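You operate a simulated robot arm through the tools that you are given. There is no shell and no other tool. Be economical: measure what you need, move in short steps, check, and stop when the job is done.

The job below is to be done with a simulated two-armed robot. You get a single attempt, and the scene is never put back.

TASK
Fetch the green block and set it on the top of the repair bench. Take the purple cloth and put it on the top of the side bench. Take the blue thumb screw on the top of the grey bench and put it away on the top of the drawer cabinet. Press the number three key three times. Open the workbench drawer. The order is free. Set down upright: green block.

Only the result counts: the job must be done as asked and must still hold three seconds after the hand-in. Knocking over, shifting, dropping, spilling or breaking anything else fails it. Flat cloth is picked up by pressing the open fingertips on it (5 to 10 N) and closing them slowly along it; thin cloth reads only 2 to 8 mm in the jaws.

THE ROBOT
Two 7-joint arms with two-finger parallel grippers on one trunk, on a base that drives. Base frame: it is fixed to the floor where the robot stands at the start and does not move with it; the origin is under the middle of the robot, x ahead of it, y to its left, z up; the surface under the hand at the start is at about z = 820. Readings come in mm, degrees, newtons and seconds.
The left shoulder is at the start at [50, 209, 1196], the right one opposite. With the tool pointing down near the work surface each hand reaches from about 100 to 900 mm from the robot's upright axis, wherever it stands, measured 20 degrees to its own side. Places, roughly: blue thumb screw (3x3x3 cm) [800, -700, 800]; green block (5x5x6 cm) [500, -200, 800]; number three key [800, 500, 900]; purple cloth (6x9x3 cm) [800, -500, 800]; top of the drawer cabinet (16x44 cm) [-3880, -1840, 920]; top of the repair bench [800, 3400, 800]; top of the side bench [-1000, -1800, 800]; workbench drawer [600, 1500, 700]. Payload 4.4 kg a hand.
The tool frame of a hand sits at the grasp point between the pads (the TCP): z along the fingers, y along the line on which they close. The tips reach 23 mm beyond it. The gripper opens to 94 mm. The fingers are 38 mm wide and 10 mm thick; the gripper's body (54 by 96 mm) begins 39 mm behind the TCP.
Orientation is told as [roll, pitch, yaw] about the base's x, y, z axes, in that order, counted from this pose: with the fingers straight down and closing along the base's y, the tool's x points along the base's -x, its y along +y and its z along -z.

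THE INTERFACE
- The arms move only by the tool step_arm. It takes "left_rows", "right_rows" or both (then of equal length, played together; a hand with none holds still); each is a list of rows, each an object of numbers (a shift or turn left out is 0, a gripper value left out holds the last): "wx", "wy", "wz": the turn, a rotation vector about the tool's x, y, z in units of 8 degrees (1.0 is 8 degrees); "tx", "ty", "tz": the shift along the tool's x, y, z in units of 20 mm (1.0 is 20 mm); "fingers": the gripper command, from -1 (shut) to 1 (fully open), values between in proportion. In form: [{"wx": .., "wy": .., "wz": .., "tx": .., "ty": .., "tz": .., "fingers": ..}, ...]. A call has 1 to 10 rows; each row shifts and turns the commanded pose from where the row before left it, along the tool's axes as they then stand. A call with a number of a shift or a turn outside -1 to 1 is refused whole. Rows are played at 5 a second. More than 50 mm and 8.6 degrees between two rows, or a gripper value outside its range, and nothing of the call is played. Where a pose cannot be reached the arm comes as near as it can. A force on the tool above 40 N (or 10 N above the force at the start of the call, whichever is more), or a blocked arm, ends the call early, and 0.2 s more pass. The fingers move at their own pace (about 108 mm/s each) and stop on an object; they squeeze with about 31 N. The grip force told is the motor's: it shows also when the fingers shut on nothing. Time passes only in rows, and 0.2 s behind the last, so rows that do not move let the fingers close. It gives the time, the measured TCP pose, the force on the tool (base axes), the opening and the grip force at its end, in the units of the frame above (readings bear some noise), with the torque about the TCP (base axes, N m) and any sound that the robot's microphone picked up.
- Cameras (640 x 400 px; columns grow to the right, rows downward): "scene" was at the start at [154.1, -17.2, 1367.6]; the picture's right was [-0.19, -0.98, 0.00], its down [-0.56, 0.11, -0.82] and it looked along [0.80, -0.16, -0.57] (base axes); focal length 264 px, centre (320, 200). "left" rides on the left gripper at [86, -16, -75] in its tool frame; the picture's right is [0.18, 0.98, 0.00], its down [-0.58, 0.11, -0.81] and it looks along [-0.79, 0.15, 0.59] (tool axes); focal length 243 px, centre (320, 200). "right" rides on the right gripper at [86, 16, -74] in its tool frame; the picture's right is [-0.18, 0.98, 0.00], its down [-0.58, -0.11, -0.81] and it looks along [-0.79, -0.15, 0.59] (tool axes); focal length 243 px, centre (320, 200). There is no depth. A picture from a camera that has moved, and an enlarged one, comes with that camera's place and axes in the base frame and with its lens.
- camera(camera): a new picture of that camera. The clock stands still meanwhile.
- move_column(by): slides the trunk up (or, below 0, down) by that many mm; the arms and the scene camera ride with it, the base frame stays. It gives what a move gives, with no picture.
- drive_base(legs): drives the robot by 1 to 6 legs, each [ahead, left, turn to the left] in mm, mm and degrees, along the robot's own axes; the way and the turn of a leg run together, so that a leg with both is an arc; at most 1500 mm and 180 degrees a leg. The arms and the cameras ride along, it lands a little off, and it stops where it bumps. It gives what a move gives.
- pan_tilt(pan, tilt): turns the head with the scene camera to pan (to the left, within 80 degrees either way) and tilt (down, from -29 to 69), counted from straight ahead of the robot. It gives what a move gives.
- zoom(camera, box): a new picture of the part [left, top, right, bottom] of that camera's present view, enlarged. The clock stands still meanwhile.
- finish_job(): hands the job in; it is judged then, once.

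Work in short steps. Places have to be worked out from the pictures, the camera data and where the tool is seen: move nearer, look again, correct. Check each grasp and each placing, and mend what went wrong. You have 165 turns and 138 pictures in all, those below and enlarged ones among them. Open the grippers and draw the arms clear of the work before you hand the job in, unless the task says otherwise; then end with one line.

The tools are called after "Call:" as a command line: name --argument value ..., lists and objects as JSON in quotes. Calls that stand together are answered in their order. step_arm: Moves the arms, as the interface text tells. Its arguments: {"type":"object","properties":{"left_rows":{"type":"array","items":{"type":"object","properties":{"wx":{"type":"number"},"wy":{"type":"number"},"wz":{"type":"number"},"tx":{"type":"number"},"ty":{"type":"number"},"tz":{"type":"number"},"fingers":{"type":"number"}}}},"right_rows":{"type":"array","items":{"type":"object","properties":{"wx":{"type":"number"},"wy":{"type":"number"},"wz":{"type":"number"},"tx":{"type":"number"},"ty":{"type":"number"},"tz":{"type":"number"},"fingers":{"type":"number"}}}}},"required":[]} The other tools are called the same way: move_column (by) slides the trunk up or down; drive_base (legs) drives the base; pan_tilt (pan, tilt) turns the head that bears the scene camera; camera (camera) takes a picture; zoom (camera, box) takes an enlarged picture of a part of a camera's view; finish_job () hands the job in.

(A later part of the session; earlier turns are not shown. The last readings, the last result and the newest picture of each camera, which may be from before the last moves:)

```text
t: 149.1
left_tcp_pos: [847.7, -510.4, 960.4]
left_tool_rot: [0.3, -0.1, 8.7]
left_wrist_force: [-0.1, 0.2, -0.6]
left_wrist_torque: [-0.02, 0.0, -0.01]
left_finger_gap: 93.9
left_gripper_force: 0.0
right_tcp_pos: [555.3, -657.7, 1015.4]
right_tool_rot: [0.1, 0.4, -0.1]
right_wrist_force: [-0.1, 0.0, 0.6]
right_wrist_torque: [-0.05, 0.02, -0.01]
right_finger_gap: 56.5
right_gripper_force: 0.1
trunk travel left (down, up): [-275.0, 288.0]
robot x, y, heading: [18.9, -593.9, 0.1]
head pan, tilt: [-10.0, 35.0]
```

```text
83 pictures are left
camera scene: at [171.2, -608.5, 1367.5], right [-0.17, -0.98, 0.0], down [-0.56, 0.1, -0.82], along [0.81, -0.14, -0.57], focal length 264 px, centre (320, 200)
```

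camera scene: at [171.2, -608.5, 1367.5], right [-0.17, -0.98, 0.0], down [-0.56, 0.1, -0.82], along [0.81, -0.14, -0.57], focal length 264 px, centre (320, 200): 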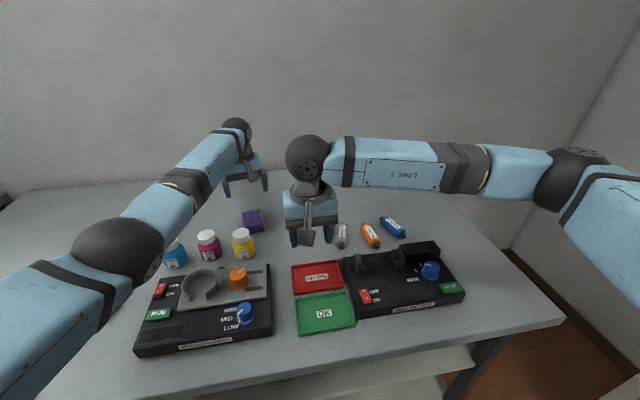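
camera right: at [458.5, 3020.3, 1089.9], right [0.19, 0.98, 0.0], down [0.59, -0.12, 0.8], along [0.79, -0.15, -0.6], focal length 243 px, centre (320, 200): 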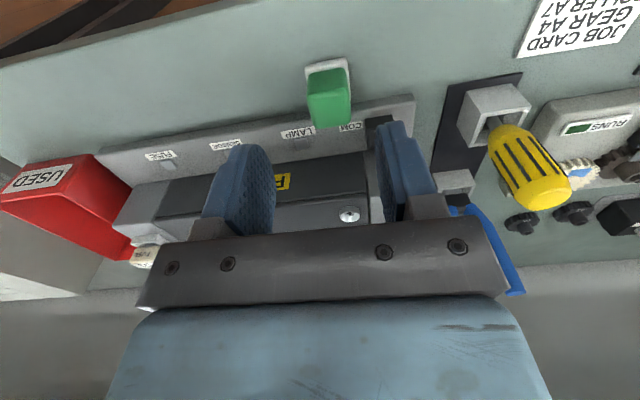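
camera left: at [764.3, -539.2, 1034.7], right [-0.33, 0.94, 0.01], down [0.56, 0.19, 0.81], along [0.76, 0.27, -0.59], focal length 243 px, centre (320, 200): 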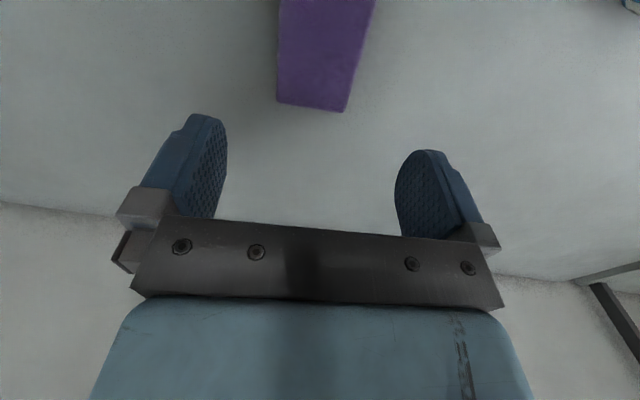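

Alignment holds. Descend toward the cloth, stopping short to check clearance with the bottle.

Call:
step_arm --left_rows '[{"tz": 1}, {"tz": 1}, {"tz": 1}, {"tz": 1}, {}]'

Call:
camera --camera "scene"

Call:
camera --camera "left"

```text
t: 150.2
left_tcp_pos: [848.0, -509.7, 880.4]
left_tool_rot: [0.2, 0.0, 8.6]
left_wrist_force: [-0.2, -0.2, -0.2]
left_wrist_torque: [-0.03, 0.03, 0.0]
left_finger_gap: 94.0
left_gripper_force: 0.2
right_tcp_pos: [555.4, -658.0, 1015.2]
right_tool_rot: [0.1, 0.4, -0.1]
right_wrist_force: [0.0, 0.6, 0.9]
right_wrist_torque: [0.01, 0.0, -0.03]
right_finger_gap: 56.2
right_gripper_force: 0.0
trunk travel left (down, up): [-275.0, 288.0]
robot x, y, heading: [19.0, -594.4, -0.2]
head pan, tilt: [-10.0, 35.0]
```

```text
82 pictures are left
camera scene: at [171.4, -608.3, 1367.4], right [-0.17, -0.98, 0.0], down [-0.56, 0.1, -0.82], along [0.81, -0.14, -0.57], focal length 264 px, centre (320, 200)
```

scene: 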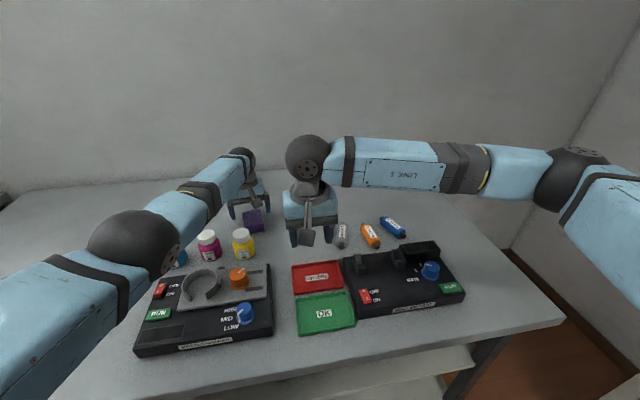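

```text
81 pictures are left
camera left: at [764.3, -538.1, 954.6], right [-0.33, 0.94, 0.0], down [0.56, 0.19, 0.81], along [0.76, 0.27, -0.59], focal length 243 px, centre (320, 200)
```

left: 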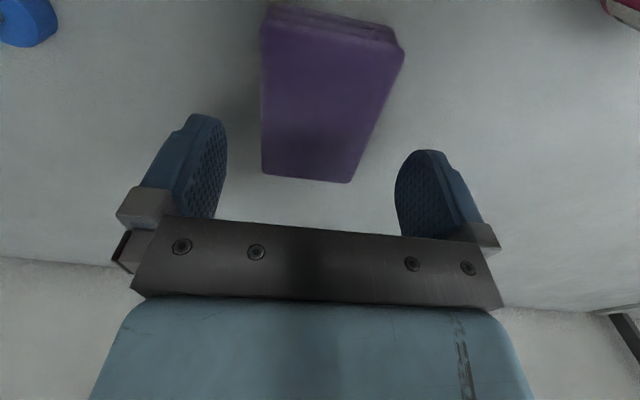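

Clear. Go down the last ~33 mm and close on the cloth's sides.

Call:
step_arm --left_rows '[{"tz": 0.6}, {"tz": 0.6}, {"tz": 0.4}, {}]'

Call:
step_arm --left_rows '[{"fingers": 0.2}, {"fingers": -0.2}, {"fingers": -1}, {}, {}]'

Call:
camera --camera "left"

```text
t: 151.2
left_tcp_pos: [842.8, -507.5, 850.0]
left_tool_rot: [0.3, -0.1, 8.7]
left_wrist_force: [-0.6, -0.7, 0.3]
left_wrist_torque: [0.02, -0.02, 0.0]
left_finger_gap: 94.3
left_gripper_force: 0.0
left hand out of reach, approached as far as the arm can: row 2
right_tcp_pos: [554.9, -657.9, 1013.5]
right_tool_rot: [0.1, 0.3, -0.1]
right_wrist_force: [0.1, 0.1, -0.1]
right_wrist_torque: [-0.02, 0.02, 0.01]
right_finger_gap: 56.6
right_gripper_force: 0.0
trunk travel left (down, up): [-275.0, 288.0]
robot x, y, heading: [20.2, -592.6, -0.1]
head pan, tilt: [-10.0, 35.0]
```

```text
t: 152.4
left_tcp_pos: [841.9, -507.6, 850.1]
left_tool_rot: [0.4, -0.1, 8.7]
left_wrist_force: [0.4, -0.6, 0.6]
left_wrist_torque: [0.01, -0.06, 0.01]
left_finger_gap: 58.9
left_gripper_force: 31.1
right_tcp_pos: [555.3, -657.6, 1016.2]
right_tool_rot: [0.2, 0.4, -0.1]
right_wrist_force: [0.1, -0.2, 0.5]
right_wrist_torque: [-0.02, 0.03, -0.01]
right_finger_gap: 56.3
right_gripper_force: 0.1
trunk travel left (down, up): [-275.0, 288.0]
robot x, y, heading: [18.2, -590.8, -0.1]
head pan, tilt: [-10.0, 35.0]
```

```text
80 pictures are left
camera left: at [758.2, -536.1, 925.0], right [-0.33, 0.94, 0.01], down [0.56, 0.19, 0.81], along [0.76, 0.27, -0.59], focal length 243 px, centre (320, 200)
```

left: 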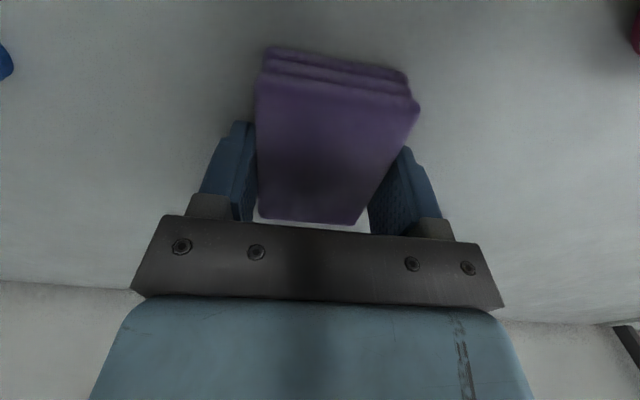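

Gripped firmly at 58.9 mm. Lift gently and check that the whole pad comes along.

Call:
step_arm --left_rows '[{"tz": -0.4}, {"tz": -0.8}, {"tz": -1}, {"tz": -1}, {"tz": -1}, {"tz": -1}, {"tz": -1}, {"tz": -1}]'

Call:
camera --camera "left"

```text
t: 154.2
left_tcp_pos: [859.7, -513.6, 992.8]
left_tool_rot: [0.4, 0.1, 8.6]
left_wrist_force: [0.0, 0.3, -0.6]
left_wrist_torque: [0.0, 0.02, -0.02]
left_finger_gap: 59.2
left_gripper_force: 31.0
left hand out of reach, approached as far as the arm can: row 2, 3, 5, 7
right_tcp_pos: [556.1, -657.7, 1014.5]
right_tool_rot: [0.1, 0.4, -0.1]
right_wrist_force: [-0.5, -0.4, -0.1]
right_wrist_torque: [-0.03, 0.02, 0.01]
right_finger_gap: 56.5
right_gripper_force: 0.1
trunk travel left (down, up): [-275.0, 288.0]
robot x, y, heading: [18.4, -589.2, -0.0]
head pan, tilt: [-10.0, 35.0]
```

```text
79 pictures are left
camera left: at [776.6, -542.0, 1067.2], right [-0.33, 0.94, 0.01], down [0.56, 0.19, 0.81], along [0.76, 0.27, -0.59], focal length 243 px, centre (320, 200)
```

left: 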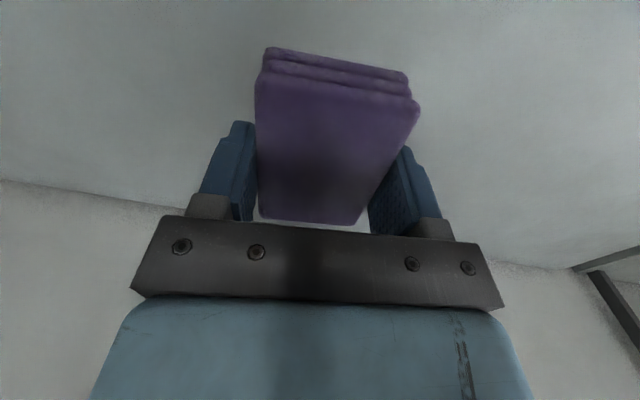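

Cloth is held whole. Draw the left hand back out of the way.

Call:
step_arm --left_rows '[{"tx": 0.95, "ty": 0.6, "tz": -0.2}, {"tx": 0.95, "ty": 0.6, "tz": -0.2}, {"tx": 0.95, "ty": 0.6, "tz": -0.2}, {"tx": 0.95, "ty": 0.6, "tz": -0.2}, {"tx": 0.95, "ty": 0.6, "tz": -0.2}, {"tx": 0.95, "ty": 0.6, "tz": -0.2}, {"tx": 0.95, "ty": 0.6, "tz": -0.2}, {"tx": 0.95, "ty": 0.6, "tz": -0.2}, {"tx": 0.95, "ty": 0.6, "tz": -0.2}, {"tx": 0.95, "ty": 0.6, "tz": -0.2}]'

Call:
step_arm --left_rows '[{"tx": 0.95, "ty": 0.6}, {"tx": 0.95, "ty": 0.6}, {"tx": 0.95, "ty": 0.6}, {"tx": 0.95, "ty": 0.6}, {"tx": 0.95, "ty": 0.6}, {"tx": 0.95, "ty": 0.6}, {"tx": 0.95, "ty": 0.6}, {"tx": 0.95, "ty": 0.6}]' --right_rows '[{"tx": -1}, {"tx": -1}, {"tx": -1}, {"tx": -1}, {"tx": -1}, {"tx": -1}, {"tx": -1}, {}]'

Call:
camera --camera "right"

Call:
camera --camera "scene"

```text
t: 156.4
left_tcp_pos: [866.1, -494.8, 1007.3]
left_tool_rot: [0.3, 0.0, 8.7]
left_wrist_force: [-0.4, -0.5, -0.6]
left_wrist_torque: [0.03, 0.0, -0.01]
left_finger_gap: 59.1
left_gripper_force: 31.5
left hand out of reach, approached as far as the arm can: row 1, 2, 3, 4, 5, 6, 7, 8, 9, 10
right_tcp_pos: [556.5, -658.3, 1014.4]
right_tool_rot: [0.1, 0.4, -0.1]
right_wrist_force: [-0.6, 0.4, 0.1]
right_wrist_torque: [-0.02, 0.01, 0.01]
right_finger_gap: 56.3
right_gripper_force: 0.1
trunk travel left (down, up): [-275.0, 288.0]
robot x, y, heading: [15.6, -597.1, -0.2]
head pan, tilt: [-10.0, 35.0]
```

```text
t: 158.2
left_tcp_pos: [868.2, -480.9, 1005.9]
left_tool_rot: [0.3, 0.0, 8.8]
left_wrist_force: [-0.3, 0.2, -0.2]
left_wrist_torque: [-0.04, -0.03, 0.0]
left_finger_gap: 59.0
left_gripper_force: 31.0
left hand out of reach, approached as far as the arm can: row 1, 2, 3, 4, 5, 6, 7, 8
right_tcp_pos: [696.0, -660.9, 1014.1]
right_tool_rot: [0.2, 0.5, -0.1]
right_wrist_force: [-1.1, 0.1, 0.2]
right_wrist_torque: [0.01, 0.0, 0.0]
right_finger_gap: 56.3
right_gripper_force: 0.0
trunk travel left (down, up): [-275.0, 288.0]
robot x, y, heading: [19.5, -592.4, 0.0]
head pan, tilt: [-10.0, 35.0]
```

```text
78 pictures are left
camera right: at [610.0, -644.4, 1089.8], right [0.19, 0.98, 0.0], down [0.59, -0.11, 0.8], along [0.79, -0.15, -0.6], focal length 243 px, centre (320, 200)
```

right: 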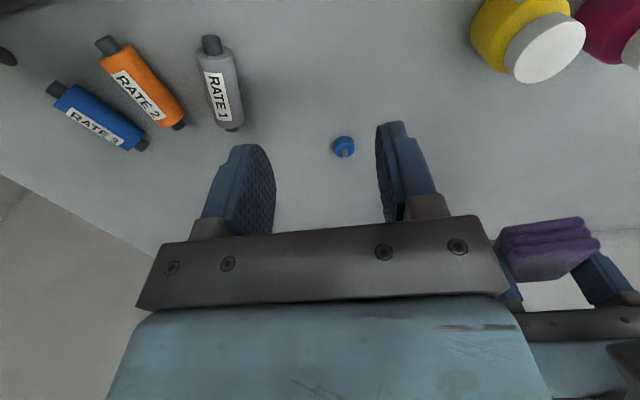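

```text
77 pictures are left
camera scene: at [171.3, -608.7, 1367.5], right [-0.17, -0.98, 0.0], down [-0.56, 0.1, -0.82], along [0.81, -0.14, -0.57], focal length 264 px, centre (320, 200)
```

scene: 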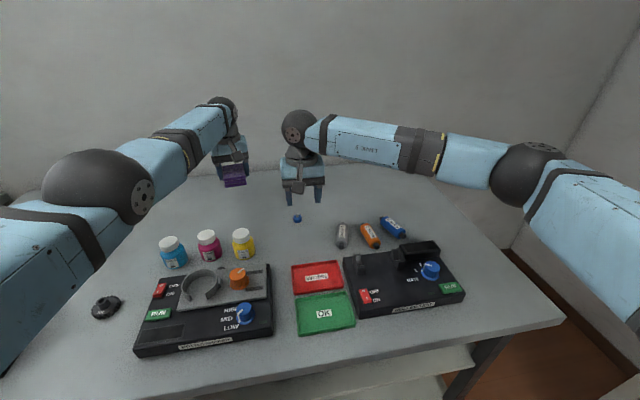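

The left arm seems stuck at a joint limit and hardly moved. I test a small upward move alone.

Call:
step_arm --left_rows '[{"tz": -1}, {"tz": -1}, {}]'

```text
t: 159.1
left_tcp_pos: [869.9, -480.3, 1043.1]
left_tool_rot: [0.4, 0.1, 8.7]
left_wrist_force: [-0.2, 0.0, -0.8]
left_wrist_torque: [0.0, -0.04, 0.01]
left_finger_gap: 59.1
left_gripper_force: 31.5
right_tcp_pos: [697.0, -661.0, 1014.2]
right_tool_rot: [0.1, 0.3, -0.1]
right_wrist_force: [0.1, -1.2, 0.2]
right_wrist_torque: [0.01, 0.0, -0.03]
right_finger_gap: 56.6
right_gripper_force: 0.0
trunk travel left (down, up): [-275.0, 288.0]
robot x, y, heading: [17.1, -591.8, -0.3]
head pan, tilt: [-10.0, 35.0]
```

Upward works. Now undo the yaw and try moving back.

Call:
step_arm --left_rows '[{"wz": 0.55}, {"wz": 0.55}, {"tx": 1}, {"tx": 1}, {"tx": 1}, {}]'

```text
t: 160.4
left_tcp_pos: [867.0, -488.7, 1045.8]
left_tool_rot: [0.3, -0.1, -0.1]
left_wrist_force: [0.2, -0.3, -1.2]
left_wrist_torque: [0.0, -0.02, -0.01]
left_finger_gap: 59.2
left_gripper_force: 31.3
left hand out of reach, approached as far as the arm can: row 3, 4, 5
right_tcp_pos: [696.2, -660.8, 1014.0]
right_tool_rot: [0.1, 0.4, -0.1]
right_wrist_force: [-0.1, 0.5, 0.0]
right_wrist_torque: [-0.02, -0.01, 0.0]
right_finger_gap: 56.2
right_gripper_force: 0.1
trunk travel left (down, up): [-275.0, 288.0]
robot x, y, heading: [19.5, -592.7, -0.1]
head pan, tilt: [-10.0, 35.0]
```

Backward is refused; I try sideways (left) and up instead.

Call:
step_arm --left_rows '[{"ty": 1}, {"ty": 1}, {"ty": 1}, {}]'

Call:
step_arm --left_rows '[{"tz": -1}, {"tz": -1}, {"tz": -1}, {"tz": -1}, {}]'

Call:
step_arm --left_rows '[{"tx": 1}, {"tx": 1}, {"tx": 1}, {}]'

```text
t: 161.4
left_tcp_pos: [878.3, -430.0, 1046.2]
left_tool_rot: [0.3, 0.0, -0.1]
left_wrist_force: [-0.2, 0.2, 0.5]
left_wrist_torque: [0.01, 0.0, -0.01]
left_finger_gap: 58.9
left_gripper_force: 31.4
left hand out of reach, approached as far as the arm can: row 1, 2, 3
right_tcp_pos: [696.2, -660.2, 1013.4]
right_tool_rot: [0.3, 0.5, -0.2]
right_wrist_force: [1.0, 0.0, -0.1]
right_wrist_torque: [0.0, 0.0, 0.0]
right_finger_gap: 56.5
right_gripper_force: 0.0
trunk travel left (down, up): [-275.0, 288.0]
robot x, y, heading: [20.1, -590.7, -0.4]
head pan, tilt: [-10.0, 35.0]
```

```text
t: 162.7
left_tcp_pos: [871.0, -431.6, 1125.9]
left_tool_rot: [0.2, 0.1, -0.1]
left_wrist_force: [-0.1, 0.2, 0.6]
left_wrist_torque: [-0.02, 0.01, -0.02]
left_finger_gap: 59.1
left_gripper_force: 31.5
left hand out of reach, approached as far as the arm can: row 4
right_tcp_pos: [696.6, -659.6, 1013.2]
right_tool_rot: [0.0, 0.4, -0.1]
right_wrist_force: [-0.4, -1.5, 0.0]
right_wrist_torque: [-0.02, -0.01, 0.0]
right_finger_gap: 56.2
right_gripper_force: 0.1
trunk travel left (down, up): [-275.0, 288.0]
robot x, y, heading: [18.5, -588.7, -0.0]
head pan, tilt: [-10.0, 35.0]
```

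```text
t: 163.7
left_tcp_pos: [812.7, -431.7, 1125.2]
left_tool_rot: [0.4, 0.1, -0.3]
left_wrist_force: [0.1, 0.3, -0.7]
left_wrist_torque: [-0.02, 0.0, -0.04]
left_finger_gap: 59.1
left_gripper_force: 31.0
left hand out of reach, approached as far as the arm can: row 2
right_tcp_pos: [695.6, -660.6, 1012.6]
right_tool_rot: [0.2, 0.4, -0.1]
right_wrist_force: [-0.4, -0.1, 0.3]
right_wrist_torque: [0.01, 0.01, 0.01]
right_finger_gap: 56.6
right_gripper_force: 0.0
trunk travel left (down, up): [-275.0, 288.0]
robot x, y, heading: [17.1, -594.6, 0.1]
head pan, tilt: [-10.0, 35.0]
```

Unstuck at higher z. Now I bring it back over the bench's left part.

Call:
step_arm --left_rows '[{"tx": 1, "ty": 0.4}, {"tx": 1, "ty": 0.4}, {"tx": 1, "ty": 0.4}, {"tx": 1, "ty": 0.4}, {"tx": 1, "ty": 0.4}, {"tx": 1, "ty": 0.4}, {"tx": 1, "ty": 0.4}, {"tx": 1, "ty": 0.4}, {"tx": 1, "ty": 0.4}, {"tx": 1, "ty": 0.4}]'

Call:
camera --camera "scene"

Call:
zoom --camera "right" --box '[290, 110, 400, 180]'

```text
t: 165.8
left_tcp_pos: [611.1, -348.4, 1125.3]
left_tool_rot: [0.3, 0.0, -0.1]
left_wrist_force: [0.3, 1.1, -0.2]
left_wrist_torque: [0.01, -0.05, 0.02]
left_finger_gap: 59.3
left_gripper_force: 30.6
right_tcp_pos: [694.9, -659.1, 1014.2]
right_tool_rot: [0.1, 0.3, -0.1]
right_wrist_force: [0.4, 0.5, -0.5]
right_wrist_torque: [-0.02, 0.01, 0.03]
right_finger_gap: 56.3
right_gripper_force: 0.0
trunk travel left (down, up): [-275.0, 288.0]
robot x, y, heading: [17.0, -589.0, -0.2]
head pan, tilt: [-10.0, 35.0]
```

```text
76 pictures are left
camera scene: at [170.9, -608.0, 1367.5], right [-0.17, -0.98, 0.0], down [-0.56, 0.1, -0.82], along [0.81, -0.14, -0.57], focal length 264 px, centre (320, 200)
```

scene: 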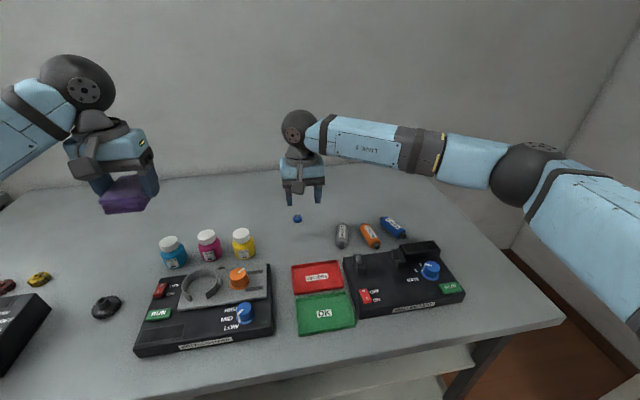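

```text
5.71 times, centred on (345, 145) of right
camera zoom: at [609.5, -643.8, 1090.0], right [0.19, 0.98, 0.0], down [0.59, -0.11, 0.8], along [0.79, -0.15, -0.6], focal length 1386 px, centre (177, 514)
```

zoom: 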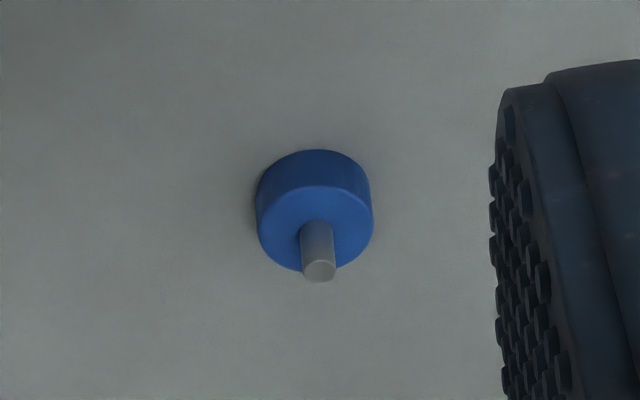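

The screw stands head-down, head ~29 mm, at ≈[840,-654]. Move the right hand above it.

Call:
step_arm --right_rows '[{"tx": -1, "ty": 0.05}, {"tx": -1, "ty": 0.05}, {"tx": -1, "ty": 0.05}, {"tx": -1, "ty": 0.05}, {"tx": -1, "ty": 0.05}, {"tx": -1}, {"tx": -1, "tz": 1}, {"tx": -0.25, "tz": 1}, {"tz": 1}, {"tz": 1}]'

Call:
camera --camera "right"

```text
t: 168.1
left_tcp_pos: [613.2, -348.8, 1125.0]
left_tool_rot: [0.3, 0.1, -0.1]
left_wrist_force: [1.2, 0.9, -0.3]
left_wrist_torque: [-0.01, -0.02, -0.01]
left_finger_gap: 58.8
left_gripper_force: 31.0
right_tcp_pos: [839.5, -652.4, 932.1]
right_tool_rot: [0.1, 0.4, -0.1]
right_wrist_force: [0.6, 0.2, 0.1]
right_wrist_torque: [0.0, 0.0, 0.01]
right_finger_gap: 56.4
right_gripper_force: 0.1
trunk travel left (down, up): [-275.0, 288.0]
robot x, y, heading: [17.2, -588.6, -0.0]
head pan, tilt: [-10.0, 35.0]
```

```text
74 pictures are left
camera right: at [753.5, -636.7, 1008.4], right [0.19, 0.98, 0.0], down [0.59, -0.11, 0.8], along [0.79, -0.15, -0.6], focal length 243 px, centre (320, 200)
```

right: 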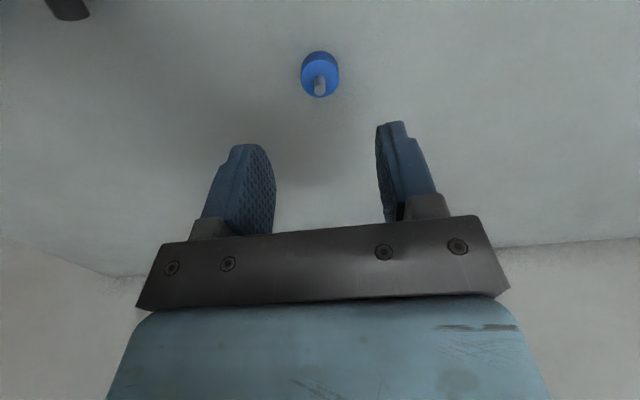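

Still centred ([838,-653]). Descend to z≈847.

Call:
step_arm --right_rows '[{"tz": 1}, {"tz": 1}, {"tz": 1}, {"tz": 0.8}, {"tz": 0.3}, {"tz": 0.15}, {}]'

Call:
camera --camera "right"

```text
t: 169.7
left_tcp_pos: [613.3, -348.3, 1125.5]
left_tool_rot: [0.3, 0.0, -0.1]
left_wrist_force: [0.5, 0.2, -0.3]
left_wrist_torque: [0.0, 0.01, 0.04]
left_finger_gap: 58.7
left_gripper_force: 31.2
right_tcp_pos: [833.0, -654.5, 848.6]
right_tool_rot: [0.2, 0.3, -0.1]
right_wrist_force: [0.3, 0.7, -0.4]
right_wrist_torque: [0.01, -0.02, 0.02]
right_finger_gap: 56.4
right_gripper_force: 0.1
right hand out of reach, approached as far as the arm can: row 4
trunk travel left (down, up): [-275.0, 288.0]
robot x, y, heading: [18.1, -592.3, -0.1]
head pan, tilt: [-10.0, 35.0]
```

```text
73 pictures are left
camera right: at [747.6, -638.6, 924.4], right [0.19, 0.98, 0.0], down [0.59, -0.11, 0.8], along [0.79, -0.15, -0.6], focal length 243 px, centre (320, 200)
```

right: 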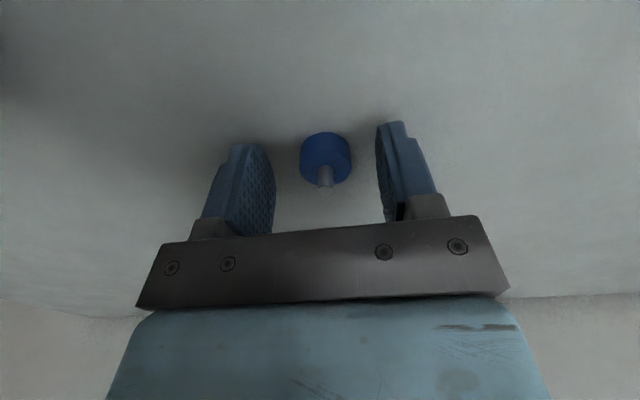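

Screw lies between the tips. Down 4 mm more, then close.

Call:
step_arm --right_rows '[{"tz": 0.1}, {"tz": 0.1}, {}, {"fingers": -1}, {}, {}, {}]'

Call:
camera --camera "right"

```text
t: 171.2
left_tcp_pos: [612.2, -347.7, 1125.4]
left_tool_rot: [0.3, -0.1, -0.1]
left_wrist_force: [0.1, 0.2, -0.2]
left_wrist_torque: [0.03, 0.01, 0.0]
left_finger_gap: 58.9
left_gripper_force: 30.6
right_tcp_pos: [833.2, -653.8, 845.0]
right_tool_rot: [0.3, 0.4, 0.0]
right_wrist_force: [0.5, 0.0, 1.7]
right_wrist_torque: [0.0, -0.02, -0.02]
right_finger_gap: 24.0
right_gripper_force: 31.4
trunk travel left (down, up): [-275.0, 288.0]
robot x, y, heading: [16.7, -594.4, -0.4]
head pan, tilt: [-10.0, 35.0]
```

```text
72 pictures are left
camera right: at [746.7, -638.5, 920.1], right [0.19, 0.98, 0.0], down [0.59, -0.11, 0.8], along [0.79, -0.15, -0.6], focal length 243 px, centre (320, 200)
```

right: 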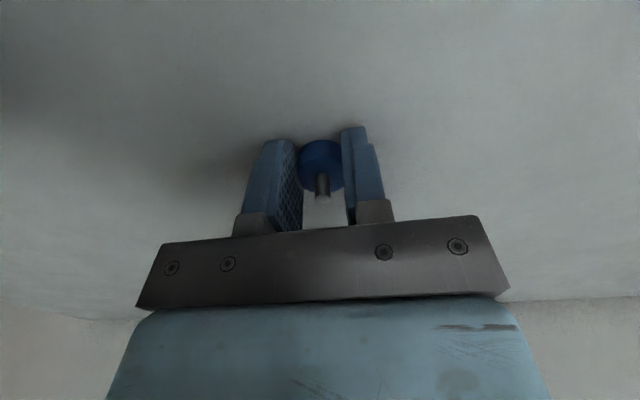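

Closed on 24 mm. Lift carefully and check.

Call:
step_arm --right_rows '[{"tz": -0.3}, {"tz": -0.5}, {"tz": -0.8}, {"tz": -0.8}, {"tz": -0.8}, {"tz": -0.8}, {"tz": -0.8}, {"tz": -0.8}, {"tz": -0.8}, {"tz": -0.8}]'

Call:
camera --camera "right"

```text
t: 173.4
left_tcp_pos: [612.7, -349.5, 1124.6]
left_tool_rot: [0.3, 0.0, -0.1]
left_wrist_force: [0.4, -0.4, -0.3]
left_wrist_torque: [-0.01, -0.04, -0.03]
left_finger_gap: 58.8
left_gripper_force: 31.2
right_tcp_pos: [835.1, -655.9, 990.3]
right_tool_rot: [0.0, 0.4, -0.1]
right_wrist_force: [0.0, 0.5, 0.0]
right_wrist_torque: [0.0, 0.03, -0.01]
right_finger_gap: 24.0
right_gripper_force: 31.5
trunk travel left (down, up): [-275.0, 288.0]
robot x, y, heading: [16.1, -591.1, -0.0]
head pan, tilt: [-10.0, 35.0]
```

```text
71 pictures are left
camera right: at [749.6, -639.4, 1066.1], right [0.19, 0.98, 0.0], down [0.59, -0.11, 0.8], along [0.79, -0.15, -0.6], focal length 243 px, centre (320, 200)
```

right: 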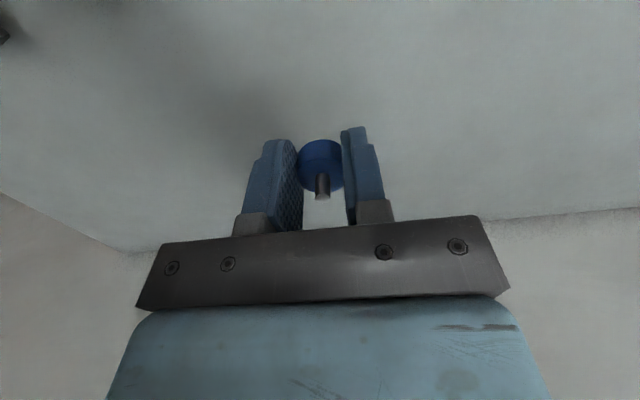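

Screw is held. Retract both hands toward the robot.

Call:
step_arm --right_rows '[{"tx": 1, "tz": -0.5}, {"tx": 1, "tz": -0.5}, {"tx": 1, "tz": -0.5}, {"tx": 1, "tz": -0.5}, {"tx": 1, "tz": -0.5}, {"tx": 1, "tz": -0.5}, {"tx": 1, "tz": -0.5}, {"tx": 1}, {"tx": 1}, {"tx": 1}]' --left_rows '[{"tx": 0.8}, {"tx": 0.8}, {"tx": 0.8}, {"tx": 0.8}, {"tx": 0.8}, {"tx": 0.8}, {"tx": 0.8}, {"tx": 0.8}, {}, {}]'

Call:
step_arm --right_rows '[{"tx": 1}, {"tx": 1}, {"tx": 1}, {"tx": 1}, {"tx": 1}, {"tx": 1}, {"tx": 1}, {}]'

Call:
pan_tilt --pan -80 --tilt 30

Call:
camera --camera "scene"

```text
t: 175.7
left_tcp_pos: [484.6, -348.8, 1126.0]
left_tool_rot: [0.3, -0.1, -0.2]
left_wrist_force: [-0.5, 0.1, -0.4]
left_wrist_torque: [-0.04, -0.01, 0.02]
left_finger_gap: 59.0
left_gripper_force: 31.6
right_tcp_pos: [634.8, -655.9, 1059.3]
right_tool_rot: [0.0, 0.5, 0.0]
right_wrist_force: [-0.6, 0.4, -0.4]
right_wrist_torque: [0.02, -0.01, -0.01]
right_finger_gap: 23.9
right_gripper_force: 31.4
trunk travel left (down, up): [-275.0, 288.0]
robot x, y, heading: [18.4, -591.4, -0.2]
head pan, tilt: [-10.0, 35.0]
```

```text
t: 177.4
left_tcp_pos: [484.3, -348.5, 1126.8]
left_tool_rot: [0.2, 0.0, 0.0]
left_wrist_force: [0.6, 0.1, 0.2]
left_wrist_torque: [0.01, -0.02, 0.0]
left_finger_gap: 58.8
left_gripper_force: 31.3
right_tcp_pos: [497.4, -653.3, 1061.7]
right_tool_rot: [0.1, 0.3, 0.0]
right_wrist_force: [-0.4, -0.7, 1.0]
right_wrist_torque: [-0.02, 0.0, 0.03]
right_finger_gap: 23.9
right_gripper_force: 31.1
trunk travel left (down, up): [-275.0, 288.0]
robot x, y, heading: [18.9, -595.8, -0.2]
head pan, tilt: [-10.0, 35.0]
```

```text
t: 178.9
left_tcp_pos: [484.3, -349.0, 1124.2]
left_tool_rot: [0.2, 0.1, -0.1]
left_wrist_force: [0.2, -0.6, -0.1]
left_wrist_torque: [-0.01, -0.01, -0.01]
left_finger_gap: 58.9
left_gripper_force: 30.9
right_tcp_pos: [496.7, -653.5, 1061.0]
right_tool_rot: [0.2, 0.4, -0.1]
right_wrist_force: [-0.4, 0.5, -0.4]
right_wrist_torque: [0.03, -0.02, 0.0]
right_finger_gap: 23.8
right_gripper_force: 30.5
trunk travel left (down, up): [-275.0, 288.0]
robot x, y, heading: [15.1, -593.7, 0.1]
head pan, tilt: [-80.0, 30.0]
```

```text
70 pictures are left
camera scene: at [100.5, -682.2, 1375.2], right [-0.98, -0.17, 0.0], down [-0.09, 0.49, -0.87], along [0.15, -0.85, -0.5], focal length 264 px, centre (320, 200)
```

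scene: 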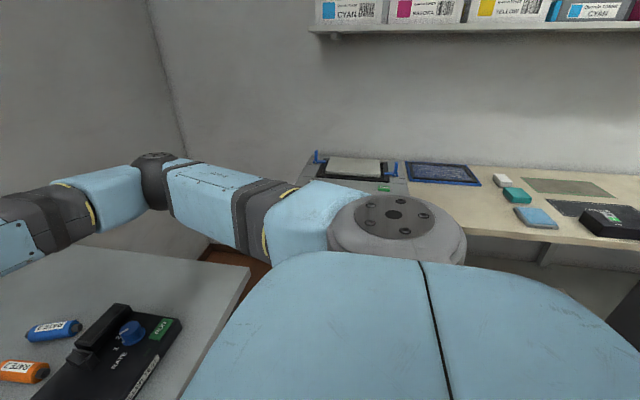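

I back away from the bench a bit and turn right to face the side bench along the right wall.

Call:
drive_base --legs '[[-250, 0, 0], [0, 0, -90]]'

Call:
pan_tilt --pan -30 --tilt 25

Call:
camera --camera "scene"

```text
t: 184.5
left_tcp_pos: [18.5, -1055.5, 1123.9]
left_tool_rot: [0.3, 0.0, -89.0]
left_wrist_force: [-0.3, 0.3, -0.8]
left_wrist_torque: [0.02, -0.02, -0.04]
left_finger_gap: 59.3
left_gripper_force: 31.2
right_tcp_pos: [-286.4, -1074.3, 1060.2]
right_tool_rot: [0.2, 0.4, -88.9]
right_wrist_force: [-0.1, -0.4, -0.8]
right_wrist_torque: [-0.03, 0.0, -0.01]
right_finger_gap: 25.2
right_gripper_force: 30.8
trunk travel left (down, up): [-275.0, 288.0]
robot x, y, heading: [-236.1, -591.6, -88.8]
head pan, tilt: [-80.0, 30.0]
```

```text
t: 185.7
left_tcp_pos: [18.4, -1054.9, 1125.9]
left_tool_rot: [0.4, 0.0, -89.0]
left_wrist_force: [0.5, -0.3, -0.5]
left_wrist_torque: [0.0, 0.02, -0.02]
left_finger_gap: 58.7
left_gripper_force: 31.0
right_tcp_pos: [-287.3, -1073.1, 1061.0]
right_tool_rot: [0.2, 0.4, -88.8]
right_wrist_force: [-0.3, 0.0, -0.3]
right_wrist_torque: [0.04, -0.02, -0.01]
right_finger_gap: 25.4
right_gripper_force: 31.0
trunk travel left (down, up): [-275.0, 288.0]
robot x, y, heading: [-237.8, -595.3, -88.6]
head pan, tilt: [-30.0, 25.0]
```

```text
69 pictures are left
camera scene: at [-278.2, -741.5, 1383.2], right [-0.88, 0.48, 0.0], down [0.2, 0.37, -0.91], along [-0.44, -0.79, -0.42], focal length 264 px, centre (320, 200)
```

scene: 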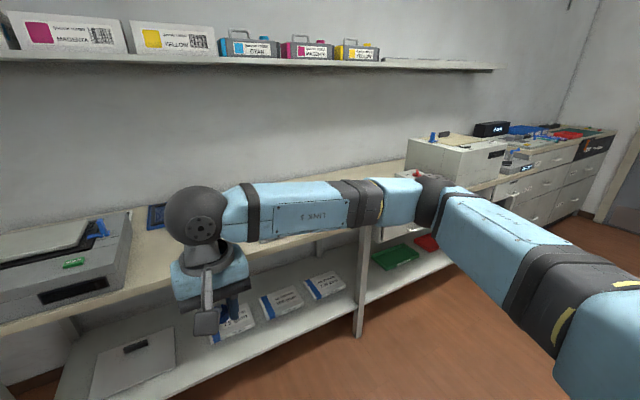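

The cream-topped side bench lies ahead, front edge y≈-1530. Check the screw in the right hand.

Call:
camera --camera "right"

Call:
drive_base --legs '[[0, -760, -1]]'

Call:
pan_tilt --pan 10 --tilt 35

Call:
camera --camera "scene"

```text
68 pictures are left
camera right: at [-271.6, -988.0, 1137.2], right [0.99, -0.17, 0.0], down [-0.1, -0.59, 0.8], along [-0.13, -0.79, -0.6], focal length 243 px, centre (320, 200)
```

right: 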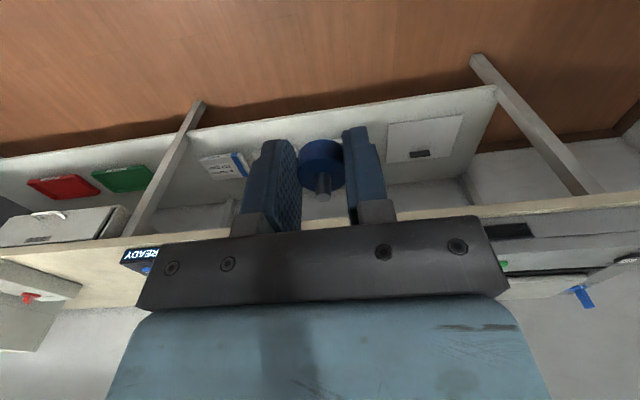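

```text
t: 188.6
left_tcp_pos: [-168.2, -1064.0, 1125.3]
left_tool_rot: [0.4, 0.0, -89.7]
left_wrist_force: [0.2, 0.8, -1.3]
left_wrist_torque: [-0.02, 0.02, 0.04]
left_finger_gap: 58.8
left_gripper_force: 30.9
right_tcp_pos: [-473.7, -1080.0, 1061.0]
right_tool_rot: [0.1, 0.5, -89.6]
right_wrist_force: [-0.2, 0.5, -0.9]
right_wrist_torque: [-0.01, -0.03, -0.02]
right_finger_gap: 25.4
right_gripper_force: 30.9
trunk travel left (down, up): [-275.0, 288.0]
robot x, y, heading: [-417.9, -598.3, -89.5]
head pan, tilt: [-30.0, 25.0]
stopped in leg 1: the robot was blocked; the commanded pose is now the measured one
```

```text
t: 189.6
left_tcp_pos: [-168.6, -1063.5, 1125.6]
left_tool_rot: [0.3, 0.0, -89.6]
left_wrist_force: [0.6, 0.2, 0.9]
left_wrist_torque: [0.02, 0.03, 0.01]
left_finger_gap: 59.2
left_gripper_force: 30.7
right_tcp_pos: [-473.7, -1079.1, 1060.9]
right_tool_rot: [0.1, 0.4, -89.6]
right_wrist_force: [0.2, -0.4, -0.3]
right_wrist_torque: [0.01, 0.01, -0.01]
right_finger_gap: 25.5
right_gripper_force: 30.9
trunk travel left (down, up): [-275.0, 288.0]
robot x, y, heading: [-415.0, -598.6, -89.6]
head pan, tilt: [10.0, 35.0]
```

```text
67 pictures are left
camera scene: at [-400.6, -752.5, 1367.5], right [-0.98, -0.18, 0.0], down [-0.1, 0.56, -0.82], along [0.15, -0.81, -0.57], focal length 264 px, centre (320, 200)
```

scene: 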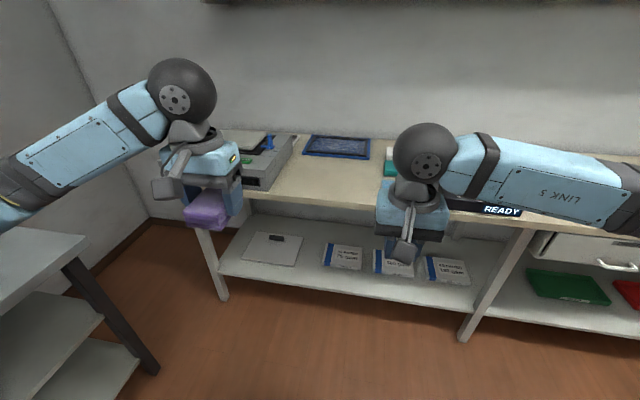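

Blocked by something to the robot's right. I look there.

Call:
pan_tilt --pan -75 --tilt 40

Call:
camera --camera "scene"

```text
t: 191.2
left_tcp_pos: [-169.3, -1064.0, 1127.0]
left_tool_rot: [0.3, 0.0, -89.6]
left_wrist_force: [-0.6, 0.0, -0.5]
left_wrist_torque: [0.01, -0.02, -0.01]
left_finger_gap: 59.5
left_gripper_force: 30.4
right_tcp_pos: [-474.9, -1079.2, 1061.7]
right_tool_rot: [0.2, 0.4, -89.7]
right_wrist_force: [-0.3, 0.0, -0.4]
right_wrist_torque: [-0.03, -0.01, -0.03]
right_finger_gap: 25.3
right_gripper_force: 30.9
trunk travel left (down, up): [-275.0, 288.0]
robot x, y, heading: [-419.0, -596.8, -89.7]
head pan, tilt: [-75.0, 40.0]
```

```text
66 pictures are left
camera scene: at [-498.5, -688.7, 1359.9], right [-0.27, 0.96, 0.0], down [0.62, 0.17, -0.77], along [-0.74, -0.21, -0.64], focal length 264 px, centre (320, 200)
```

scene: 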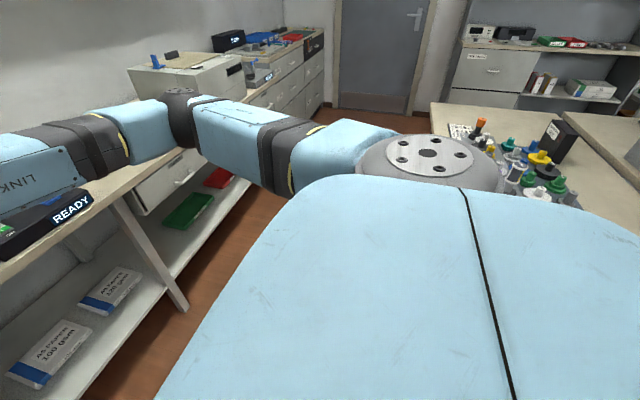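

An island table with bottles stands behind-right with its edge at y≈-450. I drive ahead into the corridor (y≈-990), then right.

Call:
drive_base --legs '[[0, 30, 0], [380, 0, 0], [0, -480, 0]]'

Call:
pan_tilt --pan 0 --tilt 40

Call:
camera --camera "scene"

```text
t: 198.5
left_tcp_pos: [-619.5, -1442.0, 1125.4]
left_tool_rot: [0.3, 0.0, -90.2]
left_wrist_force: [-0.2, 0.1, 0.8]
left_wrist_torque: [0.01, 0.01, 0.04]
left_finger_gap: 59.0
left_gripper_force: 30.7
right_tcp_pos: [-925.3, -1454.6, 1059.9]
right_tool_rot: [0.2, 0.4, -90.4]
right_wrist_force: [0.2, 0.0, 0.6]
right_wrist_torque: [0.03, -0.01, -0.02]
right_finger_gap: 25.3
right_gripper_force: 30.5
trunk travel left (down, up): [-275.0, 288.0]
robot x, y, heading: [-865.1, -976.1, -90.1]
head pan, tilt: [-75.0, 40.0]
```

```text
t: 199.9
left_tcp_pos: [-619.7, -1444.1, 1126.1]
left_tool_rot: [0.3, -0.1, -90.2]
left_wrist_force: [1.2, -0.5, 0.2]
left_wrist_torque: [-0.02, -0.03, 0.02]
left_finger_gap: 59.0
left_gripper_force: 31.4
right_tcp_pos: [-925.9, -1454.5, 1060.9]
right_tool_rot: [0.1, 0.4, -90.3]
right_wrist_force: [-0.3, 1.2, -0.9]
right_wrist_torque: [0.01, 0.03, 0.01]
right_finger_gap: 25.4
right_gripper_force: 30.8
trunk travel left (down, up): [-275.0, 288.0]
robot x, y, heading: [-861.2, -975.1, -90.2]
head pan, tilt: [0.0, 40.0]
```

```text
65 pictures are left
camera scene: at [-863.5, -1127.8, 1359.9], right [-1.0, 0.0, 0.0], down [0.0, 0.64, -0.77], along [0.0, -0.77, -0.64], focal length 264 px, centre (320, 200)
```

scene: 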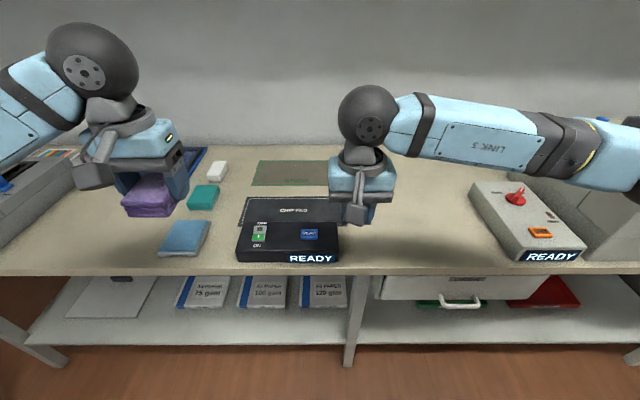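

A free patch lies at x≈-1310…-920 near the front. I drive right so that the left hand faces its middle.

Call:
drive_base --legs '[[0, -495, 0]]'

Call:
camera --camera "scene"

Call:
camera --camera "left"

```text
t: 204.7
left_tcp_pos: [-1109.9, -1440.6, 1125.1]
left_tool_rot: [0.4, 0.0, -90.7]
left_wrist_force: [0.3, -0.6, 0.1]
left_wrist_torque: [-0.02, 0.0, 0.0]
left_finger_gap: 59.1
left_gripper_force: 31.1
right_tcp_pos: [-1414.8, -1451.4, 1060.6]
right_tool_rot: [0.1, 0.4, -90.7]
right_wrist_force: [0.4, 1.0, -0.3]
right_wrist_torque: [0.0, -0.03, -0.03]
right_finger_gap: 25.5
right_gripper_force: 30.7
trunk travel left (down, up): [-275.0, 288.0]
robot x, y, heading: [-1350.6, -972.7, -90.3]
head pan, tilt: [0.0, 40.0]
```

```text
64 pictures are left
camera scene: at [-1351.6, -1125.1, 1359.9], right [-1.0, 0.01, 0.0], down [0.01, 0.64, -0.77], along [-0.01, -0.77, -0.64], focal length 264 px, centre (320, 200)
```

scene: 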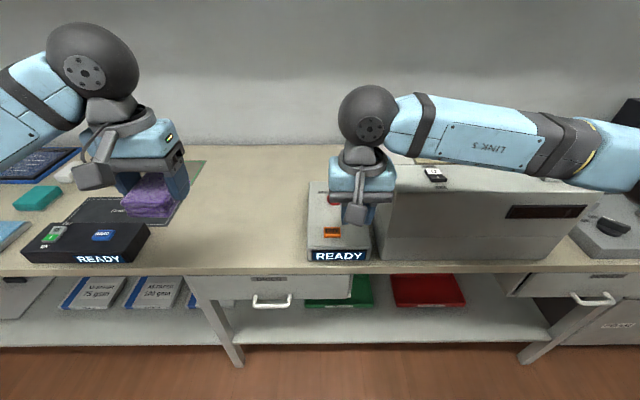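

```text
63 pictures are left
camera left: at [-1126.2, -1354.3, 1200.7], right [0.98, 0.17, 0.01], down [0.1, -0.58, 0.81], along [0.14, -0.79, -0.59], focal length 243 px, centre (320, 200)
```

left: 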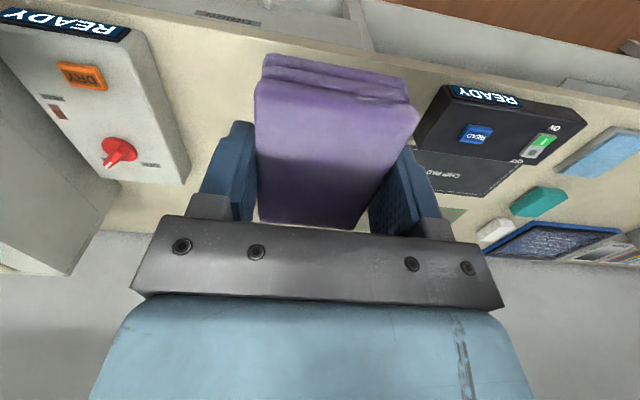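

Target for the cloth: about [-1130,-1680]. Move the left hand forward over it and lower to z≈905.

Call:
step_arm --left_rows '[{"tx": -1}, {"tx": -1}, {"tx": -1}, {"tx": -1}, {"tx": -1}, {"tx": -1}, {"tx": -1}, {"tx": -1}, {"tx": -1, "ty": -0.5}, {"tx": -1, "ty": -0.5}]'

Call:
step_arm --left_rows '[{"tx": -1}, {"tx": -1}, {"tz": 1}, {"tz": 1}, {"tz": 1}, {"tz": 1}, {"tz": 1}, {"tz": 1}, {"tz": 1}, {"tz": 1}]'

Call:
step_arm --left_rows '[{"tz": 1}, {"tz": 1}, {"tz": 1}, {}]'

Call:
camera --camera "scene"

Call:
camera --camera "left"

```text
t: 206.9
left_tcp_pos: [-1133.3, -1642.7, 1126.8]
left_tool_rot: [0.3, 0.0, -90.7]
left_wrist_force: [0.4, -0.4, -0.5]
left_wrist_torque: [0.01, 0.02, -0.01]
left_finger_gap: 59.1
left_gripper_force: 31.4
right_tcp_pos: [-1415.3, -1452.7, 1060.5]
right_tool_rot: [0.3, 0.4, -90.7]
right_wrist_force: [-0.1, -0.7, 0.0]
right_wrist_torque: [0.04, 0.01, 0.02]
right_finger_gap: 25.5
right_gripper_force: 31.5
trunk travel left (down, up): [-275.0, 288.0]
robot x, y, heading: [-1349.0, -972.7, -90.5]
head pan, tilt: [0.0, 40.0]
```

```text
t: 209.1
left_tcp_pos: [-1129.9, -1682.5, 965.3]
left_tool_rot: [0.3, 0.0, -90.7]
left_wrist_force: [-0.1, 0.1, -0.2]
left_wrist_torque: [0.01, 0.0, 0.03]
left_finger_gap: 59.2
left_gripper_force: 31.3
right_tcp_pos: [-1415.7, -1453.0, 1061.1]
right_tool_rot: [0.1, 0.4, -90.7]
right_wrist_force: [0.0, -0.8, -0.2]
right_wrist_torque: [-0.03, 0.02, -0.01]
right_finger_gap: 25.3
right_gripper_force: 31.0
trunk travel left (down, up): [-275.0, 288.0]
robot x, y, heading: [-1347.4, -971.6, -90.3]
head pan, tilt: [0.0, 40.0]
```

```text
t: 210.1
left_tcp_pos: [-1133.5, -1681.7, 908.0]
left_tool_rot: [0.3, 0.0, -90.7]
left_wrist_force: [0.5, 0.1, -0.4]
left_wrist_torque: [-0.02, -0.03, 0.02]
left_finger_gap: 59.0
left_gripper_force: 31.5
right_tcp_pos: [-1416.0, -1452.0, 1060.9]
right_tool_rot: [0.2, 0.5, -90.7]
right_wrist_force: [0.0, 0.3, 0.1]
right_wrist_torque: [-0.01, 0.0, 0.02]
right_finger_gap: 25.7
right_gripper_force: 31.3
trunk travel left (down, up): [-275.0, 288.0]
robot x, y, heading: [-1350.9, -974.7, -90.4]
head pan, tilt: [0.0, 40.0]
```

```text
62 pictures are left
camera scene: at [-1351.6, -1124.9, 1359.9], right [-1.0, 0.01, 0.0], down [0.01, 0.64, -0.77], along [-0.01, -0.77, -0.64], focal length 264 px, centre (320, 200)
```

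scene: 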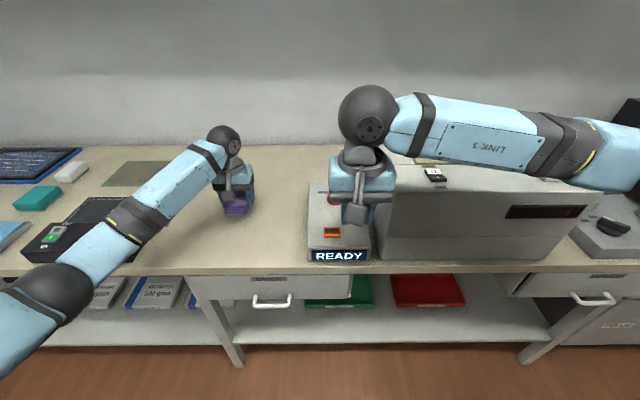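

```text
61 pictures are left
camera left: at [-1148.8, -1594.2, 981.1], right [0.99, 0.17, 0.01], down [0.1, -0.58, 0.81], along [0.14, -0.79, -0.59], focal length 243 px, centre (320, 200)
```

left: 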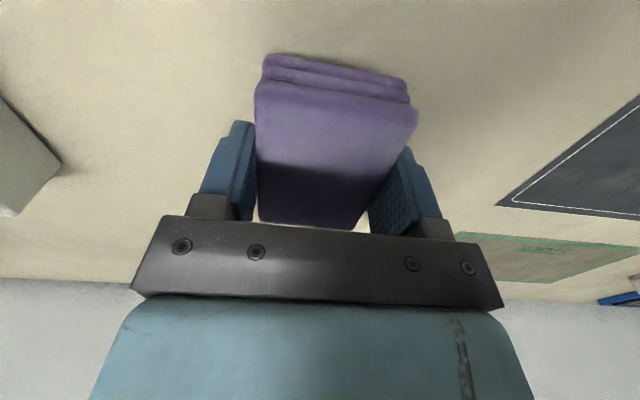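

Patch is free. Creep down until contact.

Call:
step_arm --left_rows '[{"tz": 0.5}, {"tz": 0.5}, {"tz": 0.4}, {"tz": 0.3}, {"tz": 0.2}, {"tz": 0.2}, {}]'

```text
t: 211.7
left_tcp_pos: [-1132.2, -1681.6, 868.8]
left_tool_rot: [0.1, -0.3, -90.7]
left_wrist_force: [3.2, -2.5, 24.5]
left_wrist_torque: [0.84, 0.27, -0.02]
left_finger_gap: 59.1
left_gripper_force: 31.0
right_tcp_pos: [-1416.7, -1449.0, 1062.7]
right_tool_rot: [0.2, 0.4, -90.7]
right_wrist_force: [0.4, -0.8, 0.7]
right_wrist_torque: [0.03, 0.04, -0.01]
right_finger_gap: 25.3
right_gripper_force: 31.3
trunk travel left (down, up): [-275.0, 288.0]
robot x, y, heading: [-1347.3, -972.9, -90.5]
head pan, tilt: [0.0, 40.0]
```

Contact at z≈869 with 24 N. Ease up 1 mm and open.

Call:
step_arm --left_rows '[{"tz": -0.08}, {"fingers": 0.4}, {"fingers": 0.8}, {}, {}]'

Call:
camera --camera "left"

```text
t: 212.9
left_tcp_pos: [-1132.2, -1681.4, 865.5]
left_tool_rot: [0.3, -0.1, -90.7]
left_wrist_force: [0.3, 0.3, -0.5]
left_wrist_torque: [0.0, 0.01, 0.0]
left_finger_gap: 84.7
left_gripper_force: 0.1
right_tcp_pos: [-1415.8, -1451.2, 1060.6]
right_tool_rot: [0.0, 0.5, -90.7]
right_wrist_force: [-0.4, 0.9, -0.6]
right_wrist_torque: [-0.01, 0.0, 0.0]
right_finger_gap: 25.1
right_gripper_force: 31.1
trunk travel left (down, up): [-275.0, 288.0]
robot x, y, heading: [-1350.1, -970.9, -90.3]
head pan, tilt: [0.0, 40.0]
```

```text
60 pictures are left
camera left: at [-1147.8, -1594.4, 940.5], right [0.98, 0.17, 0.01], down [0.1, -0.58, 0.81], along [0.14, -0.79, -0.59], focal length 243 px, centre (320, 200)
```

left: 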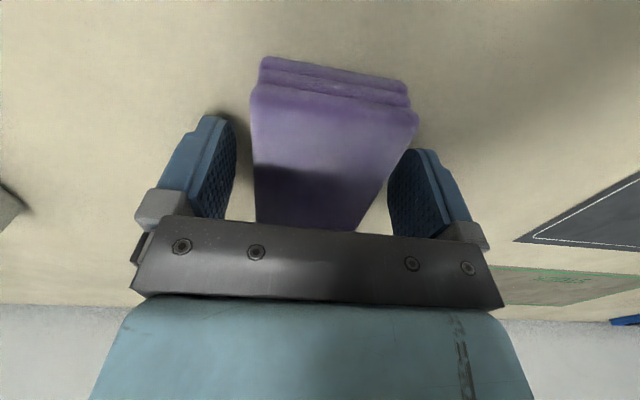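

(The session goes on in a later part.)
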